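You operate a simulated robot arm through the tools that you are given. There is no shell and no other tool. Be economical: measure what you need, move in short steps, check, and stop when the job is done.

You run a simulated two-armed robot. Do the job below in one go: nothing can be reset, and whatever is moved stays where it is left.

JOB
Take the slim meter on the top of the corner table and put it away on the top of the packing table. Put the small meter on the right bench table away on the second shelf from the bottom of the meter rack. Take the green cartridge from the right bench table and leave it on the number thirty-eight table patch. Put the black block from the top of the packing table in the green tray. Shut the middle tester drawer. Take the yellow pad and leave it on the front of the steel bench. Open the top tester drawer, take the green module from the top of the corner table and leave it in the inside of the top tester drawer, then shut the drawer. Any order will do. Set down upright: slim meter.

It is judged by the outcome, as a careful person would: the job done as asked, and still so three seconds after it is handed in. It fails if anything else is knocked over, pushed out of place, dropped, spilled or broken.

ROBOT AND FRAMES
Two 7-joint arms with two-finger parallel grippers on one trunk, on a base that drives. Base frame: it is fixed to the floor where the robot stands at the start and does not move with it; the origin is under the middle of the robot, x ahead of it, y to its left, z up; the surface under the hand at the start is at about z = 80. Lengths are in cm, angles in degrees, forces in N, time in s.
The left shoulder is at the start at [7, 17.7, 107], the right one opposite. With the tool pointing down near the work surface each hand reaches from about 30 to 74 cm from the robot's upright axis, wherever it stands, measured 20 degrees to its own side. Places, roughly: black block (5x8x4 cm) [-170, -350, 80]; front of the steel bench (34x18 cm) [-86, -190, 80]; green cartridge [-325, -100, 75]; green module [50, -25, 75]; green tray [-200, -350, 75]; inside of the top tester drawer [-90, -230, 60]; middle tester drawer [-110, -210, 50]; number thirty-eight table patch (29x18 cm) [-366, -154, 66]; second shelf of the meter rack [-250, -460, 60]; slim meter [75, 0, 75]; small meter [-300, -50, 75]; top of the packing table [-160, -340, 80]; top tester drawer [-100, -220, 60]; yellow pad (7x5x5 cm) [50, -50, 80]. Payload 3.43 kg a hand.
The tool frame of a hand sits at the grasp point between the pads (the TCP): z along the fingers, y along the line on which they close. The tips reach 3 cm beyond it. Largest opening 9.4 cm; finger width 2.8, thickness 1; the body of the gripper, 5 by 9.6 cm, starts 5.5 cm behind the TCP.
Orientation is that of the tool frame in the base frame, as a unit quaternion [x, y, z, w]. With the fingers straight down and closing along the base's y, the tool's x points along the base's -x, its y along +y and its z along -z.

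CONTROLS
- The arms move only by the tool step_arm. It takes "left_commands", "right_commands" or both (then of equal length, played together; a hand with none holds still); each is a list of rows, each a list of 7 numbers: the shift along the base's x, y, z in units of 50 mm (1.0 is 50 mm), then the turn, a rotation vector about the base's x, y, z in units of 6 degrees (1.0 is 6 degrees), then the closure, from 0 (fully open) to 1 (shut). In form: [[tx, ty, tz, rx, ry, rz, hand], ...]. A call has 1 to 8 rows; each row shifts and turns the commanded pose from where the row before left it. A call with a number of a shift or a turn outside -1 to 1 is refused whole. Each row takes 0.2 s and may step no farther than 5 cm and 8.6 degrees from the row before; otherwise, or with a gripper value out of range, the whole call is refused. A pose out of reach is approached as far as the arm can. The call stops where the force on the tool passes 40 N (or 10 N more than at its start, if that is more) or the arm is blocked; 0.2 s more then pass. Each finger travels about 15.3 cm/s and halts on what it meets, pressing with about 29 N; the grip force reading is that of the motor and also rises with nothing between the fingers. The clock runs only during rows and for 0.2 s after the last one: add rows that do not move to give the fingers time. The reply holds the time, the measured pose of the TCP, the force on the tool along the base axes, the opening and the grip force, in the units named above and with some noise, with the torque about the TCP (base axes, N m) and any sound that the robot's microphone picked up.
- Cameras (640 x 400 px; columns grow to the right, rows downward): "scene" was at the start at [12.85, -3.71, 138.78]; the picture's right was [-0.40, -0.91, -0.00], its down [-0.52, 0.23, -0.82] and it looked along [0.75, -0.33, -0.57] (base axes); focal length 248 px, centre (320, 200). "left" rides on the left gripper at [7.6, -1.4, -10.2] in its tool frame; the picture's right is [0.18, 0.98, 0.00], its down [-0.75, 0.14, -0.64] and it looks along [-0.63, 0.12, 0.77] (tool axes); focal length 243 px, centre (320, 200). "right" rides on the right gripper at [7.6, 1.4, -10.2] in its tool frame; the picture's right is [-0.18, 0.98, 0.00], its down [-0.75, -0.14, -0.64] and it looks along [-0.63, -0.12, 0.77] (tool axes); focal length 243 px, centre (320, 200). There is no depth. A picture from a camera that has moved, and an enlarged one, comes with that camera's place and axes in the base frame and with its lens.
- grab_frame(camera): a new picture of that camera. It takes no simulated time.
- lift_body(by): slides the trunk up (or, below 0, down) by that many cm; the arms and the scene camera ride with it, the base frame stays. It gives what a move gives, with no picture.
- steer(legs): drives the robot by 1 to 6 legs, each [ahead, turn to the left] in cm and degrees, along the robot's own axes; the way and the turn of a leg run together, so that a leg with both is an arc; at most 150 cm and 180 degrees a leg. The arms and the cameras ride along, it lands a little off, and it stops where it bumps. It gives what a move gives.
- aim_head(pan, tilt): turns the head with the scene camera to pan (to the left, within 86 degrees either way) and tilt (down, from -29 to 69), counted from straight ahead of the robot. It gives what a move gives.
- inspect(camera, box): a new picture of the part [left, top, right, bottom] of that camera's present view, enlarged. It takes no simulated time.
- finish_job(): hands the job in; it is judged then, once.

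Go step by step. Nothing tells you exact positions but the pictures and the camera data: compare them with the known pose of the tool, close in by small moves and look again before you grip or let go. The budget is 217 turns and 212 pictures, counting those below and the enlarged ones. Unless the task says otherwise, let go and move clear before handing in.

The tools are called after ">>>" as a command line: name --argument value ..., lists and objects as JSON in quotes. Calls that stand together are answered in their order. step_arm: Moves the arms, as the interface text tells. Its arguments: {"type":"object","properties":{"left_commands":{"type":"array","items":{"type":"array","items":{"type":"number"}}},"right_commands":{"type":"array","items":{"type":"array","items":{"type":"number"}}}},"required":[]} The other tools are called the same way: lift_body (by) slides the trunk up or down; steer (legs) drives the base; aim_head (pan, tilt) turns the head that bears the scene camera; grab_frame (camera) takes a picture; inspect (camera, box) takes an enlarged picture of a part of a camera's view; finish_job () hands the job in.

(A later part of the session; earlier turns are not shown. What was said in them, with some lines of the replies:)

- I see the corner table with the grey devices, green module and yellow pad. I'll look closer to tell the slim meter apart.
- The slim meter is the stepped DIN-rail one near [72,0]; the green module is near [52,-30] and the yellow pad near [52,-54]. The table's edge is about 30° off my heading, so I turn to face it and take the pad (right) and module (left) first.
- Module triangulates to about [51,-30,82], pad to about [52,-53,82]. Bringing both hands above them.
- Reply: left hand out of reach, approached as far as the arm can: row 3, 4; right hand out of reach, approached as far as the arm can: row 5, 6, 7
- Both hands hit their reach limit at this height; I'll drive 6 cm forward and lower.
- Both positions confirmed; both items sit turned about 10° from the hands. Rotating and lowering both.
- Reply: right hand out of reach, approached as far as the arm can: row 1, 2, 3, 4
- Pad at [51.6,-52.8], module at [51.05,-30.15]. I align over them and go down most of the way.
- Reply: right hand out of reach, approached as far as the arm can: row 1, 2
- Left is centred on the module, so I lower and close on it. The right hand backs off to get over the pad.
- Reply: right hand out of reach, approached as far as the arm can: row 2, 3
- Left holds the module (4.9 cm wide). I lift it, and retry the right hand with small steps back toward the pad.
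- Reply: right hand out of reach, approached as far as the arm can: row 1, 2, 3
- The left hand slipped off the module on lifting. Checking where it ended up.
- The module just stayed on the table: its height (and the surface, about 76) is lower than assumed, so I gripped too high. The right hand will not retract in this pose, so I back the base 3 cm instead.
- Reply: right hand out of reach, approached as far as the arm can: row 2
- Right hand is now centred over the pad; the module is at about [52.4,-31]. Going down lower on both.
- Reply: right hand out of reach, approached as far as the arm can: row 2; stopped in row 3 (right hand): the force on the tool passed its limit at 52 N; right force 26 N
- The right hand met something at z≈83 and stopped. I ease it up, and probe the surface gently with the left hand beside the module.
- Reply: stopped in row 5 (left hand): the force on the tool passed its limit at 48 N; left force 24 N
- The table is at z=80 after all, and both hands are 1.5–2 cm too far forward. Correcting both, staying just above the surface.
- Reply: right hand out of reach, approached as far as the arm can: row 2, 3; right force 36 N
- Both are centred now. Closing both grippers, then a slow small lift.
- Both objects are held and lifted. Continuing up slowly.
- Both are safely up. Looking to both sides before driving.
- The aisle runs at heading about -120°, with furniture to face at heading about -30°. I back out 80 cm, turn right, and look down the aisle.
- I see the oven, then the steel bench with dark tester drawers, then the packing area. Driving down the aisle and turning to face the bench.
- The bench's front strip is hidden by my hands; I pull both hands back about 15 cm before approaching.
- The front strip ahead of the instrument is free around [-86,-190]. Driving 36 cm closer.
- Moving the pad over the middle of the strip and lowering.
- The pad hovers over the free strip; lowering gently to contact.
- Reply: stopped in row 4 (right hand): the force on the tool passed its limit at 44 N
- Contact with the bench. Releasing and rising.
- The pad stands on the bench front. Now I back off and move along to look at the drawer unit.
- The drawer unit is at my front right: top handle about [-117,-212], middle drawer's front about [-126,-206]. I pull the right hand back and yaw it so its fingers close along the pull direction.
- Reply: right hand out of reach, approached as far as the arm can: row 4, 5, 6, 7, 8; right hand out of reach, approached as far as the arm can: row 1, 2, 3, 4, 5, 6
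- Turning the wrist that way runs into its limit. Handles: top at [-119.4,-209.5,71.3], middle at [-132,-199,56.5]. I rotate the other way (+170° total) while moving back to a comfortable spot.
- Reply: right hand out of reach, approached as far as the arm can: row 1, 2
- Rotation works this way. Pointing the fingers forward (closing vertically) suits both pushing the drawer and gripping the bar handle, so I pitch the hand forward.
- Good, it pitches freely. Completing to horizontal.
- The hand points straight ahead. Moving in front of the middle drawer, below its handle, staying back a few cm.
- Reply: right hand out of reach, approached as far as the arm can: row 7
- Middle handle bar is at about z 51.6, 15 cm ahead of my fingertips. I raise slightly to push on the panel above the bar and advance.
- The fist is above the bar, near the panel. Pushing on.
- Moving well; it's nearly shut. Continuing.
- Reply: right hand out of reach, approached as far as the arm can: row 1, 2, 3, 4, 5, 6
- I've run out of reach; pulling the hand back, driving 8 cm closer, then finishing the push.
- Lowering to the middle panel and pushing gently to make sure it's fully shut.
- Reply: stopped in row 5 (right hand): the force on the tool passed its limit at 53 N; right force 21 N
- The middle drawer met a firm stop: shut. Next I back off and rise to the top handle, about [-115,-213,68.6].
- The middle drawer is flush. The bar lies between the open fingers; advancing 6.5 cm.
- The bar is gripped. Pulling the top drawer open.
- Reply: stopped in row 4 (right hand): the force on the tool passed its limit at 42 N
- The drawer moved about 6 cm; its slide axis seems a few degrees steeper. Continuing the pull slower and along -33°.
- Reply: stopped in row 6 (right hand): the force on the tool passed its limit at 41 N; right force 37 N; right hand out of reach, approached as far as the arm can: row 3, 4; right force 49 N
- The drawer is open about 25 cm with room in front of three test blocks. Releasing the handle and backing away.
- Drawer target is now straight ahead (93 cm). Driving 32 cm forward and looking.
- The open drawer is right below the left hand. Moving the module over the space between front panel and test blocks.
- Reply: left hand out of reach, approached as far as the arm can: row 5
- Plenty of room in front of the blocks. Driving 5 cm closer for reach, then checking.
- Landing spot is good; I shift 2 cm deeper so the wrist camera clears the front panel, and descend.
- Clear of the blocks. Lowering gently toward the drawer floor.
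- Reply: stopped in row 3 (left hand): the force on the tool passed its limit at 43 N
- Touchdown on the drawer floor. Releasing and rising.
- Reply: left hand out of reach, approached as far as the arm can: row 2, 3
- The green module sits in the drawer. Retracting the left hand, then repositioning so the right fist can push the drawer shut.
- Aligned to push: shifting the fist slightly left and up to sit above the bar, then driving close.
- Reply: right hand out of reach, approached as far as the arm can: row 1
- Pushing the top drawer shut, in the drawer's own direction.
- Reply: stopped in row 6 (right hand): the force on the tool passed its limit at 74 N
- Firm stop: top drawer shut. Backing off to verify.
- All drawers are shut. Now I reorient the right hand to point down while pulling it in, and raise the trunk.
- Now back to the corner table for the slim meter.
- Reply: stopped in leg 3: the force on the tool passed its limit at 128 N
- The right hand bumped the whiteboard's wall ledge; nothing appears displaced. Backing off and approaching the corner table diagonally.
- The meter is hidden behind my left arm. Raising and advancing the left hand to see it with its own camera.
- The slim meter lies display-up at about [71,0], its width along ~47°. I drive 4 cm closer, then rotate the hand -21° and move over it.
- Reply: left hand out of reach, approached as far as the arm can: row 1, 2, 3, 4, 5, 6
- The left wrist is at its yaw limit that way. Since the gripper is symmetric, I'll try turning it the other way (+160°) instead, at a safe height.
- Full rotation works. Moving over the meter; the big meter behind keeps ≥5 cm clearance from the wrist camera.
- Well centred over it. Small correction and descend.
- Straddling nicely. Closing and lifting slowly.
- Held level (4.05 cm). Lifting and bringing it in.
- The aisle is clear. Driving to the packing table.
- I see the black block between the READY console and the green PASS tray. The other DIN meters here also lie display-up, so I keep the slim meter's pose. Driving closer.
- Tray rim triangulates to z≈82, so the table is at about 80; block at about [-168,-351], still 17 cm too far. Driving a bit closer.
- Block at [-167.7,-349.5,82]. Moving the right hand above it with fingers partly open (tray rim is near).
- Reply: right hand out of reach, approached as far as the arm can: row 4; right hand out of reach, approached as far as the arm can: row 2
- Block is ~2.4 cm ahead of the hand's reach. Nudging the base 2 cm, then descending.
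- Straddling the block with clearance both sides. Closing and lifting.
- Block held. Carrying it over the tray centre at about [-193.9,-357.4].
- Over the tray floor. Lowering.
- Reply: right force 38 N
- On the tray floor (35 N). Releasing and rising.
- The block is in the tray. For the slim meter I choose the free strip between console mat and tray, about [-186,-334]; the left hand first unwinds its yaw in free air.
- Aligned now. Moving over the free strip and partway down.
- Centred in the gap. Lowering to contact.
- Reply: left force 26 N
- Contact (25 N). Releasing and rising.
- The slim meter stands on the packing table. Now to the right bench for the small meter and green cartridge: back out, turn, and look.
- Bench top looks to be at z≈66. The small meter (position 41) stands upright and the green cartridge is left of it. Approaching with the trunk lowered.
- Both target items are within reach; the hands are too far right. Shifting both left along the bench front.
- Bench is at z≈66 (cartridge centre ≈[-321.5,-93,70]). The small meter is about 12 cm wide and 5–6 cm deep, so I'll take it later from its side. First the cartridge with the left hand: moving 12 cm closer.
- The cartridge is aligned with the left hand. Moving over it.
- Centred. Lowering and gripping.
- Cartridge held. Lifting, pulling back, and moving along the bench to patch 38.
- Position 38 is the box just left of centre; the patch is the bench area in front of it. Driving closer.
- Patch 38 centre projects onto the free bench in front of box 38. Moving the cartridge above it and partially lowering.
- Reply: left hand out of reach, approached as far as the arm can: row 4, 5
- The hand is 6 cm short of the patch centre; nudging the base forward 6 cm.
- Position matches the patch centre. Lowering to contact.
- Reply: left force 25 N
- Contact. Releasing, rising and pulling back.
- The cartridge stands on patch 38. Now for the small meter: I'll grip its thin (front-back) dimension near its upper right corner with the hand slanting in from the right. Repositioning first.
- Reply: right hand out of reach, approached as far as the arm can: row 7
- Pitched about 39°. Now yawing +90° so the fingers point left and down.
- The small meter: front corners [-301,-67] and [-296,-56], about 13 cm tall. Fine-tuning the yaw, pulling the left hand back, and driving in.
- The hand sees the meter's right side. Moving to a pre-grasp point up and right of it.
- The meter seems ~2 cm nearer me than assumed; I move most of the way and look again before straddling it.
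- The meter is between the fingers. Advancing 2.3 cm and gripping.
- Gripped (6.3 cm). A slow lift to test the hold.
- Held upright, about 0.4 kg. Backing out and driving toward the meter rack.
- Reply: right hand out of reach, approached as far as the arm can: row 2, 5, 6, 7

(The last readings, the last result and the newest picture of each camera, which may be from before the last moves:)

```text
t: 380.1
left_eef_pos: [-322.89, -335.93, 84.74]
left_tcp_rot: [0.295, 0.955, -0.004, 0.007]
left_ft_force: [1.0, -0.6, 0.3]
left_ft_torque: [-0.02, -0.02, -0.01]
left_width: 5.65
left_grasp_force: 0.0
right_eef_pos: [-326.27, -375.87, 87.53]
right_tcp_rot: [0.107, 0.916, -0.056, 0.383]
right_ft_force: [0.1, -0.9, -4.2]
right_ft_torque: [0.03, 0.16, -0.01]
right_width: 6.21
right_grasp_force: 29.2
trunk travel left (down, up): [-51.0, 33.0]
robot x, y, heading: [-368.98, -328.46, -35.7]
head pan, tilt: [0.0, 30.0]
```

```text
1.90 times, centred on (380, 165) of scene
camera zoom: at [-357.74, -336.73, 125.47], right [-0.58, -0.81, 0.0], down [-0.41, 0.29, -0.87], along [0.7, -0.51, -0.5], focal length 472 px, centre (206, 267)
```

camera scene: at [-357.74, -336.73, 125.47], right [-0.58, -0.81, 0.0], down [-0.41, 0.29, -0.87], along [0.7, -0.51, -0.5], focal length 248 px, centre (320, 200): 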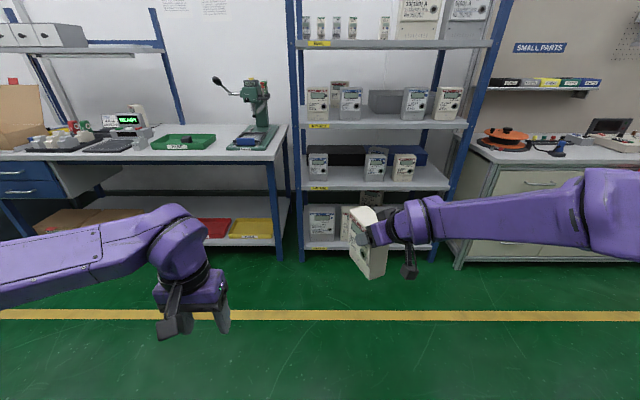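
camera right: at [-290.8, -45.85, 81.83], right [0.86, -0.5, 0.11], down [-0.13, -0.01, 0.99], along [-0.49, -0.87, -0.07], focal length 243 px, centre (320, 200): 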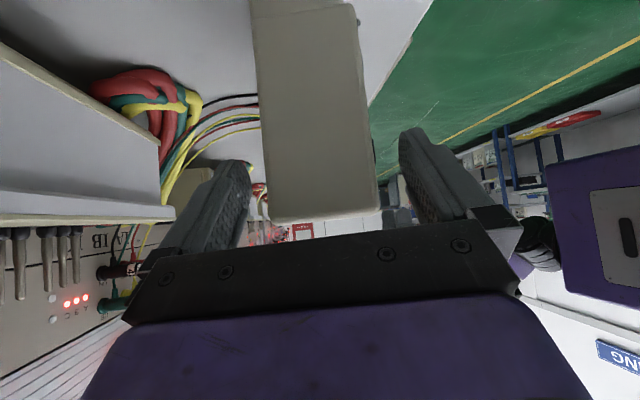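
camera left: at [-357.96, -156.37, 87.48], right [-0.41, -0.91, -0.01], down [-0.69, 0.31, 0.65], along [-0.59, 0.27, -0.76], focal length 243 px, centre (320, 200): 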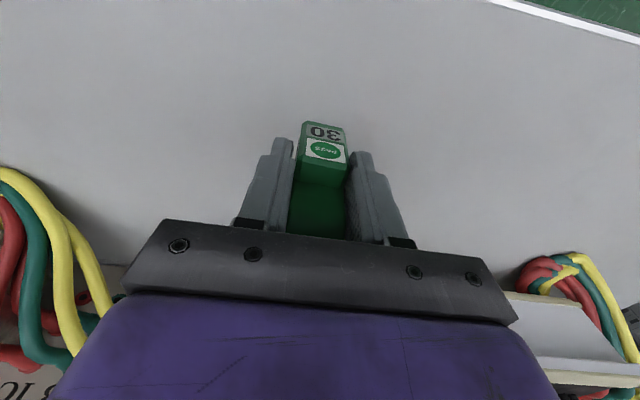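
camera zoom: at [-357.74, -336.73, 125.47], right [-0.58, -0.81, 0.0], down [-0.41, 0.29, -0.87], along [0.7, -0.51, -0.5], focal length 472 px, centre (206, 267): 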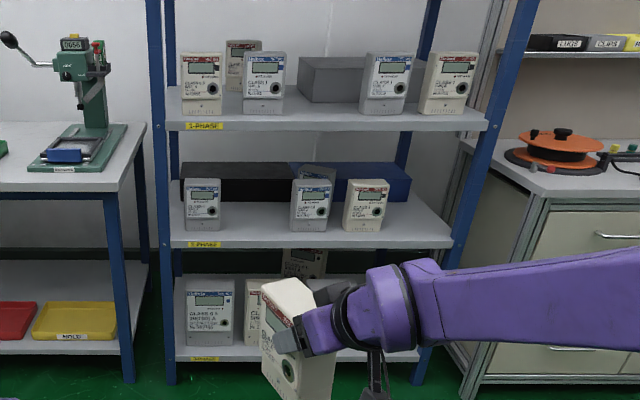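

The second shelf from the bottom (front edge ≈ z 60) has a ~20 cm gap between its left meter and the middle pair — right where my right hand points. Lowering the trunk and driving closer.

>>> lift_body --by -10

>>> steer --legs '[[55, 0]]'

>>> aim_head --pan -10 --tilt 35

>>> grab_frame --camera "scene"

>>> grab_frame --camera "right"

```text
t: 381.5
left_eef_pos: [-322.89, -336.03, 74.87]
left_tcp_rot: [0.296, 0.955, -0.003, 0.006]
left_ft_force: [0.3, -0.7, -0.5]
left_ft_torque: [0.01, 0.0, 0.0]
left_width: 5.65
left_grasp_force: 0.2
right_eef_pos: [-326.27, -375.77, 77.68]
right_tcp_rot: [0.107, 0.916, -0.056, 0.383]
right_ft_force: [0.1, -0.5, -4.0]
right_ft_torque: [0.05, 0.16, 0.04]
right_width: 6.2
right_grasp_force: 28.8
trunk travel left (down, up): [-41.0, 43.0]
robot x, y, heading: [-368.99, -328.24, -35.7]
head pan, tilt: [0.0, 30.0]
```

```text
t: 384.6
left_eef_pos: [-278.57, -367.94, 74.77]
left_tcp_rot: [0.297, 0.955, -0.004, 0.006]
left_ft_force: [0.5, -0.2, 0.1]
left_ft_torque: [-0.02, 0.0, 0.01]
left_width: 5.65
left_grasp_force: 0.1
right_eef_pos: [-281.99, -407.69, 77.63]
right_tcp_rot: [0.107, 0.916, -0.055, 0.384]
right_ft_force: [-0.1, 0.9, -5.0]
right_ft_torque: [0.05, 0.13, 0.02]
right_width: 6.22
right_grasp_force: 29.3
trunk travel left (down, up): [-41.0, 43.0]
robot x, y, heading: [-324.61, -360.45, -35.8]
head pan, tilt: [0.0, 30.0]
```

```text
t: 385.3
left_eef_pos: [-278.63, -368.04, 74.65]
left_tcp_rot: [0.296, 0.955, -0.004, 0.006]
left_ft_force: [0.3, 0.2, 0.4]
left_ft_torque: [0.01, 0.0, 0.02]
left_width: 5.63
left_grasp_force: 0.0
right_eef_pos: [-281.98, -407.71, 77.66]
right_tcp_rot: [0.107, 0.916, -0.056, 0.383]
right_ft_force: [1.0, -0.3, -4.8]
right_ft_torque: [0.02, 0.13, 0.03]
right_width: 6.24
right_grasp_force: 29.3
trunk travel left (down, up): [-41.0, 43.0]
robot x, y, heading: [-324.87, -360.14, -36.2]
head pan, tilt: [-10.0, 35.0]
```

```text
46 pictures are left
camera scene: at [-314.63, -369.63, 114.7], right [-0.72, -0.7, 0.0], down [-0.4, 0.41, -0.82], along [0.57, -0.59, -0.57], focal length 248 px, centre (320, 200)
```

scene: 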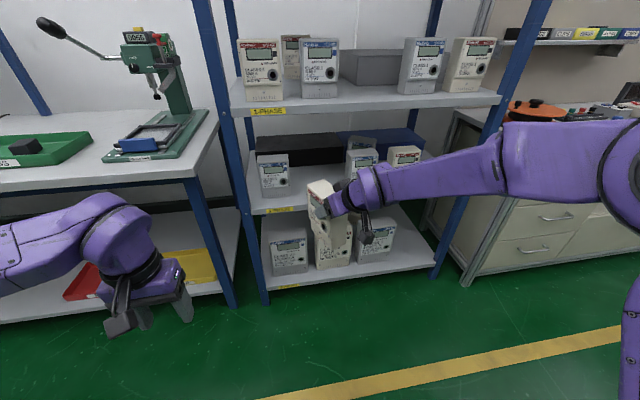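

```text
45 pictures are left
camera right: at [-293.96, -403.4, 79.36], right [0.36, 0.93, 0.11], down [0.04, -0.13, 0.99], along [0.93, -0.35, -0.08], focal length 243 px, centre (320, 200)
```

right: 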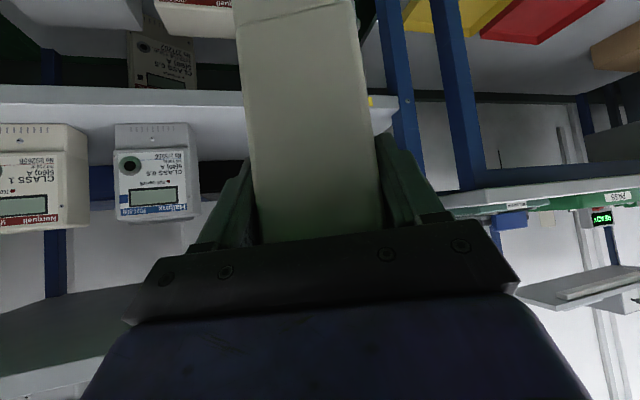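

Gap on the shelf spans about lateral -3 to -27 cm; front edge is 87.5 cm ahead. I shift the meter 2.5 cm right, lower a little, and drive 22 cm.

>>> step_arm --right_commands '[[-0.15, -0.2, -0.25, 0, 0, 0, 1], [-0.15, -0.2, -0.25, 0, 0, 0, 1], [0, 0, 0, 0, 0, 0, 1]]'

>>> steer --legs '[[21, 0]]'

>>> grab_frame --camera "scene"

>>> grab_frame --camera "right"

```text
t: 386.1
left_eef_pos: [-278.5, -367.9, 74.78]
left_tcp_rot: [0.296, 0.955, -0.003, 0.006]
left_ft_force: [-1.0, 0.6, -0.8]
left_ft_torque: [-0.02, 0.01, 0.01]
left_width: 5.63
left_grasp_force: 0.2
right_eef_pos: [-283.53, -409.82, 74.97]
right_tcp_rot: [0.108, 0.916, -0.056, 0.383]
right_ft_force: [0.1, -0.2, -4.7]
right_ft_torque: [0.06, 0.14, 0.0]
right_width: 6.23
right_grasp_force: 28.5
trunk travel left (down, up): [-41.0, 43.0]
robot x, y, heading: [-324.69, -360.17, -35.8]
head pan, tilt: [-10.0, 35.0]
```

```text
t: 387.8
left_eef_pos: [-261.49, -380.16, 74.76]
left_tcp_rot: [0.295, 0.956, -0.004, 0.006]
left_ft_force: [0.4, -0.1, 0.0]
left_ft_torque: [0.0, 0.01, 0.0]
left_width: 5.62
left_grasp_force: 0.0
right_eef_pos: [-266.26, -422.08, 75.0]
right_tcp_rot: [0.106, 0.916, -0.055, 0.382]
right_ft_force: [0.3, -0.3, -4.2]
right_ft_torque: [0.04, 0.1, 0.0]
right_width: 6.24
right_grasp_force: 29.2
trunk travel left (down, up): [-41.0, 43.0]
robot x, y, heading: [-307.79, -372.74, -35.8]
head pan, tilt: [-10.0, 35.0]
```

```text
44 pictures are left
camera scene: at [-297.4, -381.96, 114.68], right [-0.71, -0.7, 0.0], down [-0.4, 0.41, -0.82], along [0.57, -0.58, -0.57], focal length 248 px, centre (320, 200)
```

scene: 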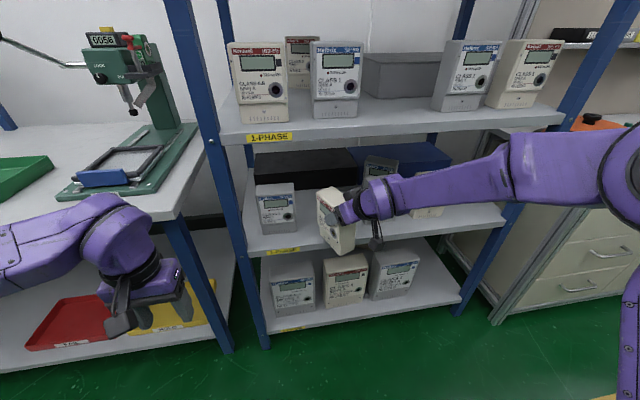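

```text
43 pictures are left
camera right: at [-278.17, -417.73, 76.72], right [0.36, 0.93, 0.11], down [0.04, -0.13, 0.99], along [0.93, -0.35, -0.08], focal length 243 px, centre (320, 200)
```

right: 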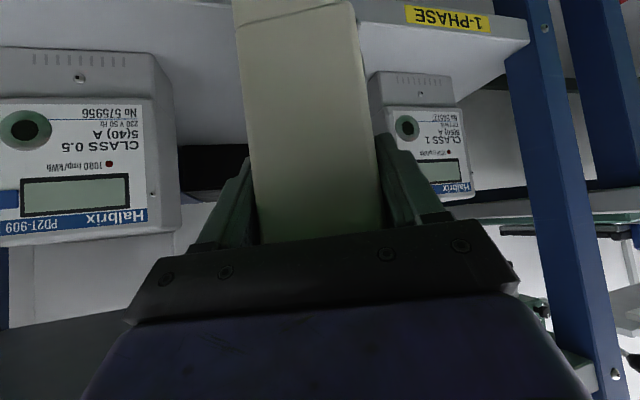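

Alignment is good: gap -4…-26, my meter at -15. Advancing 9.5 cm onto the shelf.

>>> step_arm --right_commands '[[0.308, -0.222, 0, 0, 0, 0, 1], [0.308, -0.222, 0, 0, 0, 0, 1], [0.308, -0.222, 0, 0, 0, 0, 1], [0.308, -0.222, 0, 0, 0, 0, 1], [0.308, -0.222, 0, 0, 0, 0, 1], [0, 0, 0, 0, 0, 0, 1]]'

>>> inspect --camera "scene" --box '[220, 110, 460, 290]'

>>> grab_frame --camera "right"

```text
t: 389.2
left_eef_pos: [-261.49, -380.06, 74.78]
left_tcp_rot: [0.294, 0.956, -0.003, 0.006]
left_ft_force: [0.0, -0.1, -0.3]
left_ft_torque: [-0.04, 0.0, -0.02]
left_width: 5.63
left_grasp_force: 0.1
right_eef_pos: [-258.52, -427.45, 74.96]
right_tcp_rot: [0.106, 0.915, -0.055, 0.385]
right_ft_force: [-0.5, -1.4, -4.8]
right_ft_torque: [0.06, 0.13, -0.03]
right_width: 6.22
right_grasp_force: 28.9
trunk travel left (down, up): [-41.0, 43.0]
robot x, y, heading: [-307.58, -372.41, -35.5]
head pan, tilt: [-10.0, 35.0]
```

```text
2.22 times, centred on (340, 200) of scene
camera zoom: at [-297.5, -381.89, 114.7], right [-0.71, -0.7, 0.0], down [-0.4, 0.41, -0.82], along [0.57, -0.58, -0.57], focal length 551 px, centre (276, 200)
```

zoom: 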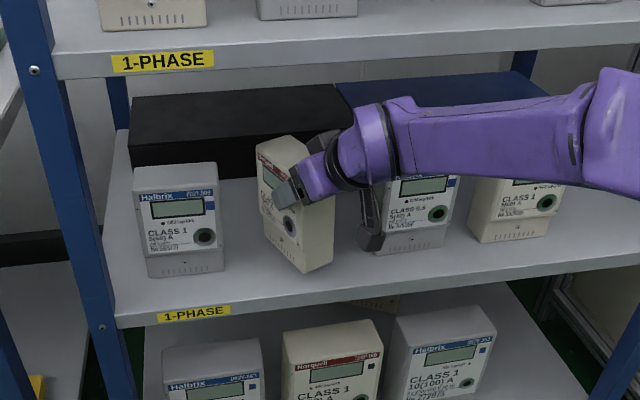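

```text
41 pictures are left
camera right: at [-270.49, -423.19, 76.72], right [0.36, 0.93, 0.11], down [0.04, -0.13, 0.99], along [0.93, -0.35, -0.08], focal length 243 px, centre (320, 200)
```

right: 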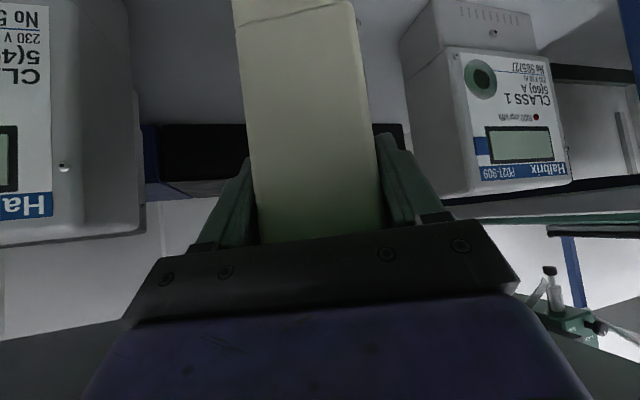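

Meter is over the shelf between its neighbours. Advancing 1.5 cm more and lowering to contact.

>>> step_arm --right_commands '[[0.24, -0.17, 0, 0, 0, 0, 1], [0, 0, -0.15, 0, 0, 0, 1], [0, 0, -0.12, 0, 0, 0, 1], [0, 0, -0.08, 0, 0, 0, 1], [0, 0, -0.06, 0, 0, 0, 1], [0, 0, -0.05, 0, 0, 0, 1], [0, 0, -0.05, 0, 0, 0, 1], [0, 0, -0.05, 0, 0, 0, 1]]'

>>> inspect --camera "scene" --box '[220, 110, 460, 290]'

```text
t: 391.0
left_eef_pos: [-261.68, -379.9, 75.04]
left_tcp_rot: [0.296, 0.955, -0.005, 0.008]
left_ft_force: [0.2, 0.4, 0.2]
left_ft_torque: [-0.02, -0.01, 0.03]
left_width: 5.65
left_grasp_force: 0.0
right_eef_pos: [-257.54, -428.39, 72.65]
right_tcp_rot: [0.106, 0.914, -0.057, 0.387]
right_ft_force: [-6.8, -1.4, 17.2]
right_ft_torque: [0.09, -0.46, -0.01]
right_width: 6.18
right_grasp_force: 29.0
trunk travel left (down, up): [-41.0, 43.0]
robot x, y, heading: [-307.47, -372.68, -35.6]
head pan, tilt: [-10.0, 35.0]
```

```text
2.22 times, centred on (340, 200) of scene
camera zoom: at [-297.81, -381.67, 114.78], right [-0.71, -0.7, 0.0], down [-0.4, 0.41, -0.82], along [0.57, -0.59, -0.57], focal length 551 px, centre (276, 200)
```

zoom: 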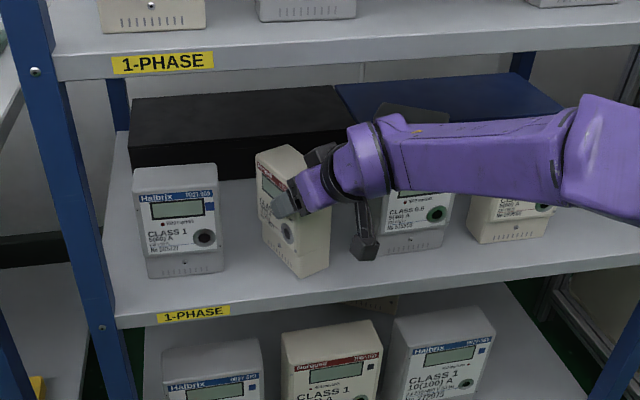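

Set down on the shelf. Opening and withdrawing along the finger direction.

>>> step_arm --right_commands '[[0, 0, 0.04, 0, 0, 0, 0.8], [0, 0, 0, 0, 0, 0, 0.2], [0, 0, 0, 0, 0, 0, 0.12], [0, 0, 0, 0, 0, 0, 0.12], [-0.27, 0.08, 0.27, 0, 0, 0, 0.12], [-0.27, 0.08, 0.27, 0, 0, 0, 0.12], [-0.3, 0.09, 0.25, 0, 0, 0, 0.12], [-0.4, 0.15, 0.1, 0, 0, 0, 0.12]]'

>>> inspect --camera "scene" --box '[220, 110, 460, 290]'

```text
t: 392.8
left_eef_pos: [-261.49, -379.95, 74.8]
left_tcp_rot: [0.295, 0.955, -0.004, 0.006]
left_ft_force: [0.1, -0.1, 0.6]
left_ft_torque: [0.01, -0.04, 0.0]
left_width: 5.64
left_grasp_force: 0.1
right_eef_pos: [-263.64, -426.33, 76.85]
right_tcp_rot: [0.105, 0.916, -0.055, 0.384]
right_ft_force: [-0.1, -0.3, 0.0]
right_ft_torque: [-0.01, 0.0, -0.03]
right_width: 8.29
right_grasp_force: 0.0
trunk travel left (down, up): [-41.0, 43.0]
robot x, y, heading: [-307.54, -372.57, -35.5]
head pan, tilt: [-10.0, 35.0]
```

```text
2.22 times, centred on (340, 200) of scene
camera zoom: at [-297.57, -381.83, 114.71], right [-0.71, -0.7, 0.0], down [-0.4, 0.41, -0.82], along [0.57, -0.59, -0.57], focal length 551 px, centre (276, 200)
```

zoom: 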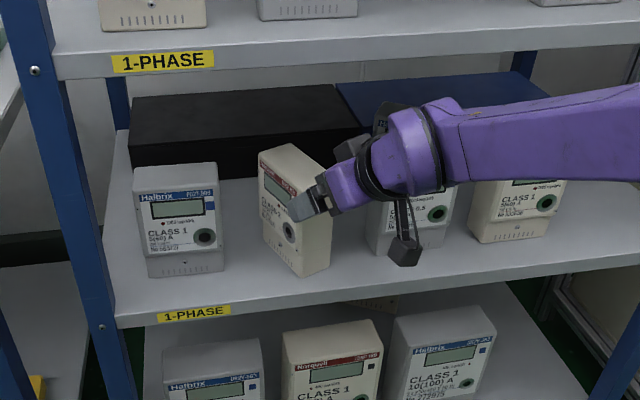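

Meter stands on its own. Clearing fully, then backing off for a final look.

>>> step_arm --right_commands '[[-0.5, 0.14, 0.1, 0, 0, 0, 0.12], [-0.5, 0.14, 0, 0, 0, 0, 0.12], [-0.5, 0.14, 0, 0, 0, 0, 0.12]]'

>>> steer --legs '[[-40, 0]]'

>>> grab_frame --camera "scene"

```text
t: 393.6
left_eef_pos: [-261.52, -380.01, 74.7]
left_tcp_rot: [0.295, 0.955, -0.003, 0.007]
left_ft_force: [0.8, 0.2, 0.5]
left_ft_torque: [-0.01, 0.01, 0.0]
left_width: 5.62
left_grasp_force: 0.2
right_eef_pos: [-271.38, -424.53, 77.39]
right_tcp_rot: [0.105, 0.915, -0.056, 0.384]
right_ft_force: [-1.2, -0.6, -0.5]
right_ft_torque: [0.03, 0.0, 0.02]
right_width: 8.24
right_grasp_force: 0.1
trunk travel left (down, up): [-41.0, 43.0]
robot x, y, heading: [-307.26, -372.76, -35.7]
head pan, tilt: [-10.0, 35.0]
```

```text
t: 396.1
left_eef_pos: [-293.88, -356.78, 74.75]
left_tcp_rot: [0.296, 0.955, -0.003, 0.006]
left_ft_force: [-0.1, 0.7, 0.4]
left_ft_torque: [-0.02, 0.0, -0.01]
left_width: 5.62
left_grasp_force: 0.1
right_eef_pos: [-303.57, -401.38, 77.36]
right_tcp_rot: [0.105, 0.915, -0.055, 0.385]
right_ft_force: [0.2, 0.8, -0.2]
right_ft_torque: [-0.03, -0.04, -0.01]
right_width: 8.28
right_grasp_force: 0.0
trunk travel left (down, up): [-41.0, 43.0]
robot x, y, heading: [-339.83, -349.75, -35.9]
head pan, tilt: [-10.0, 35.0]
```

```text
38 pictures are left
camera scene: at [-329.96, -358.64, 114.72], right [-0.72, -0.7, 0.0], down [-0.4, 0.41, -0.82], along [0.57, -0.59, -0.57], focal length 248 px, centre (320, 200)
```

scene: 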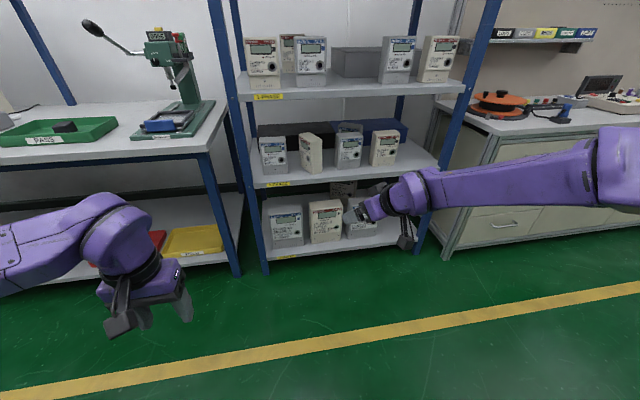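

The small meter stands on the second shelf. One last look at the packing table.

>>> aim_head --pan 30 --tilt 25

>>> grab_frame --camera "scene"

```text
t: 397.1
left_eef_pos: [-293.85, -356.88, 74.72]
left_tcp_rot: [0.297, 0.955, -0.004, 0.006]
left_ft_force: [-0.7, -0.3, 0.1]
left_ft_torque: [-0.01, -0.03, 0.0]
left_width: 5.64
left_grasp_force: 0.0
right_eef_pos: [-303.54, -401.51, 77.3]
right_tcp_rot: [0.106, 0.916, -0.056, 0.383]
right_ft_force: [0.4, 0.2, 0.8]
right_ft_torque: [0.03, -0.02, 0.0]
right_width: 8.26
right_grasp_force: 0.0
trunk travel left (down, up): [-41.0, 43.0]
robot x, y, heading: [-340.06, -349.35, -35.7]
head pan, tilt: [30.0, 25.0]
```

```text
37 pictures are left
camera scene: at [-326.89, -353.3, 116.28], right [-0.1, -1.0, 0.0], down [-0.42, 0.04, -0.91], along [0.9, -0.09, -0.42], focal length 248 px, centre (320, 200)
```

scene: 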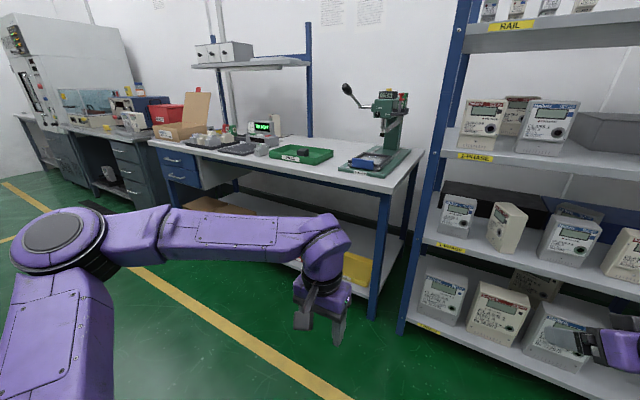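

Everything is in place: drawers shut, slim meter and tray as left, small meter on the shelf. Handing in.

>>> finish_job

```text
The job is handed in.
```

I did every item on the list and handed the job in.

- **Slim meter:** on the packing table between the console mat and the green tray, lying display-up as I found it. I took that as upright because the other rail meters on that table lie the same way.
- **Small meter:** upright on the second shelf from the bottom of the meter rack, turned mostly edge-on to fit between its neighbours.
- **Green cartridge:** standing on the number thirty-eight patch.
- **Black block:** in the green tray.
- **Yellow pad:** on the front of the steel bench.
- **Drawers:** the middle tester drawer is shut. The green module is inside the top one, which is shut too.

On the way back to the corner table, my right hand hit the whiteboard's wall ledge with about 128 N. I saw nothing moved or damaged there.
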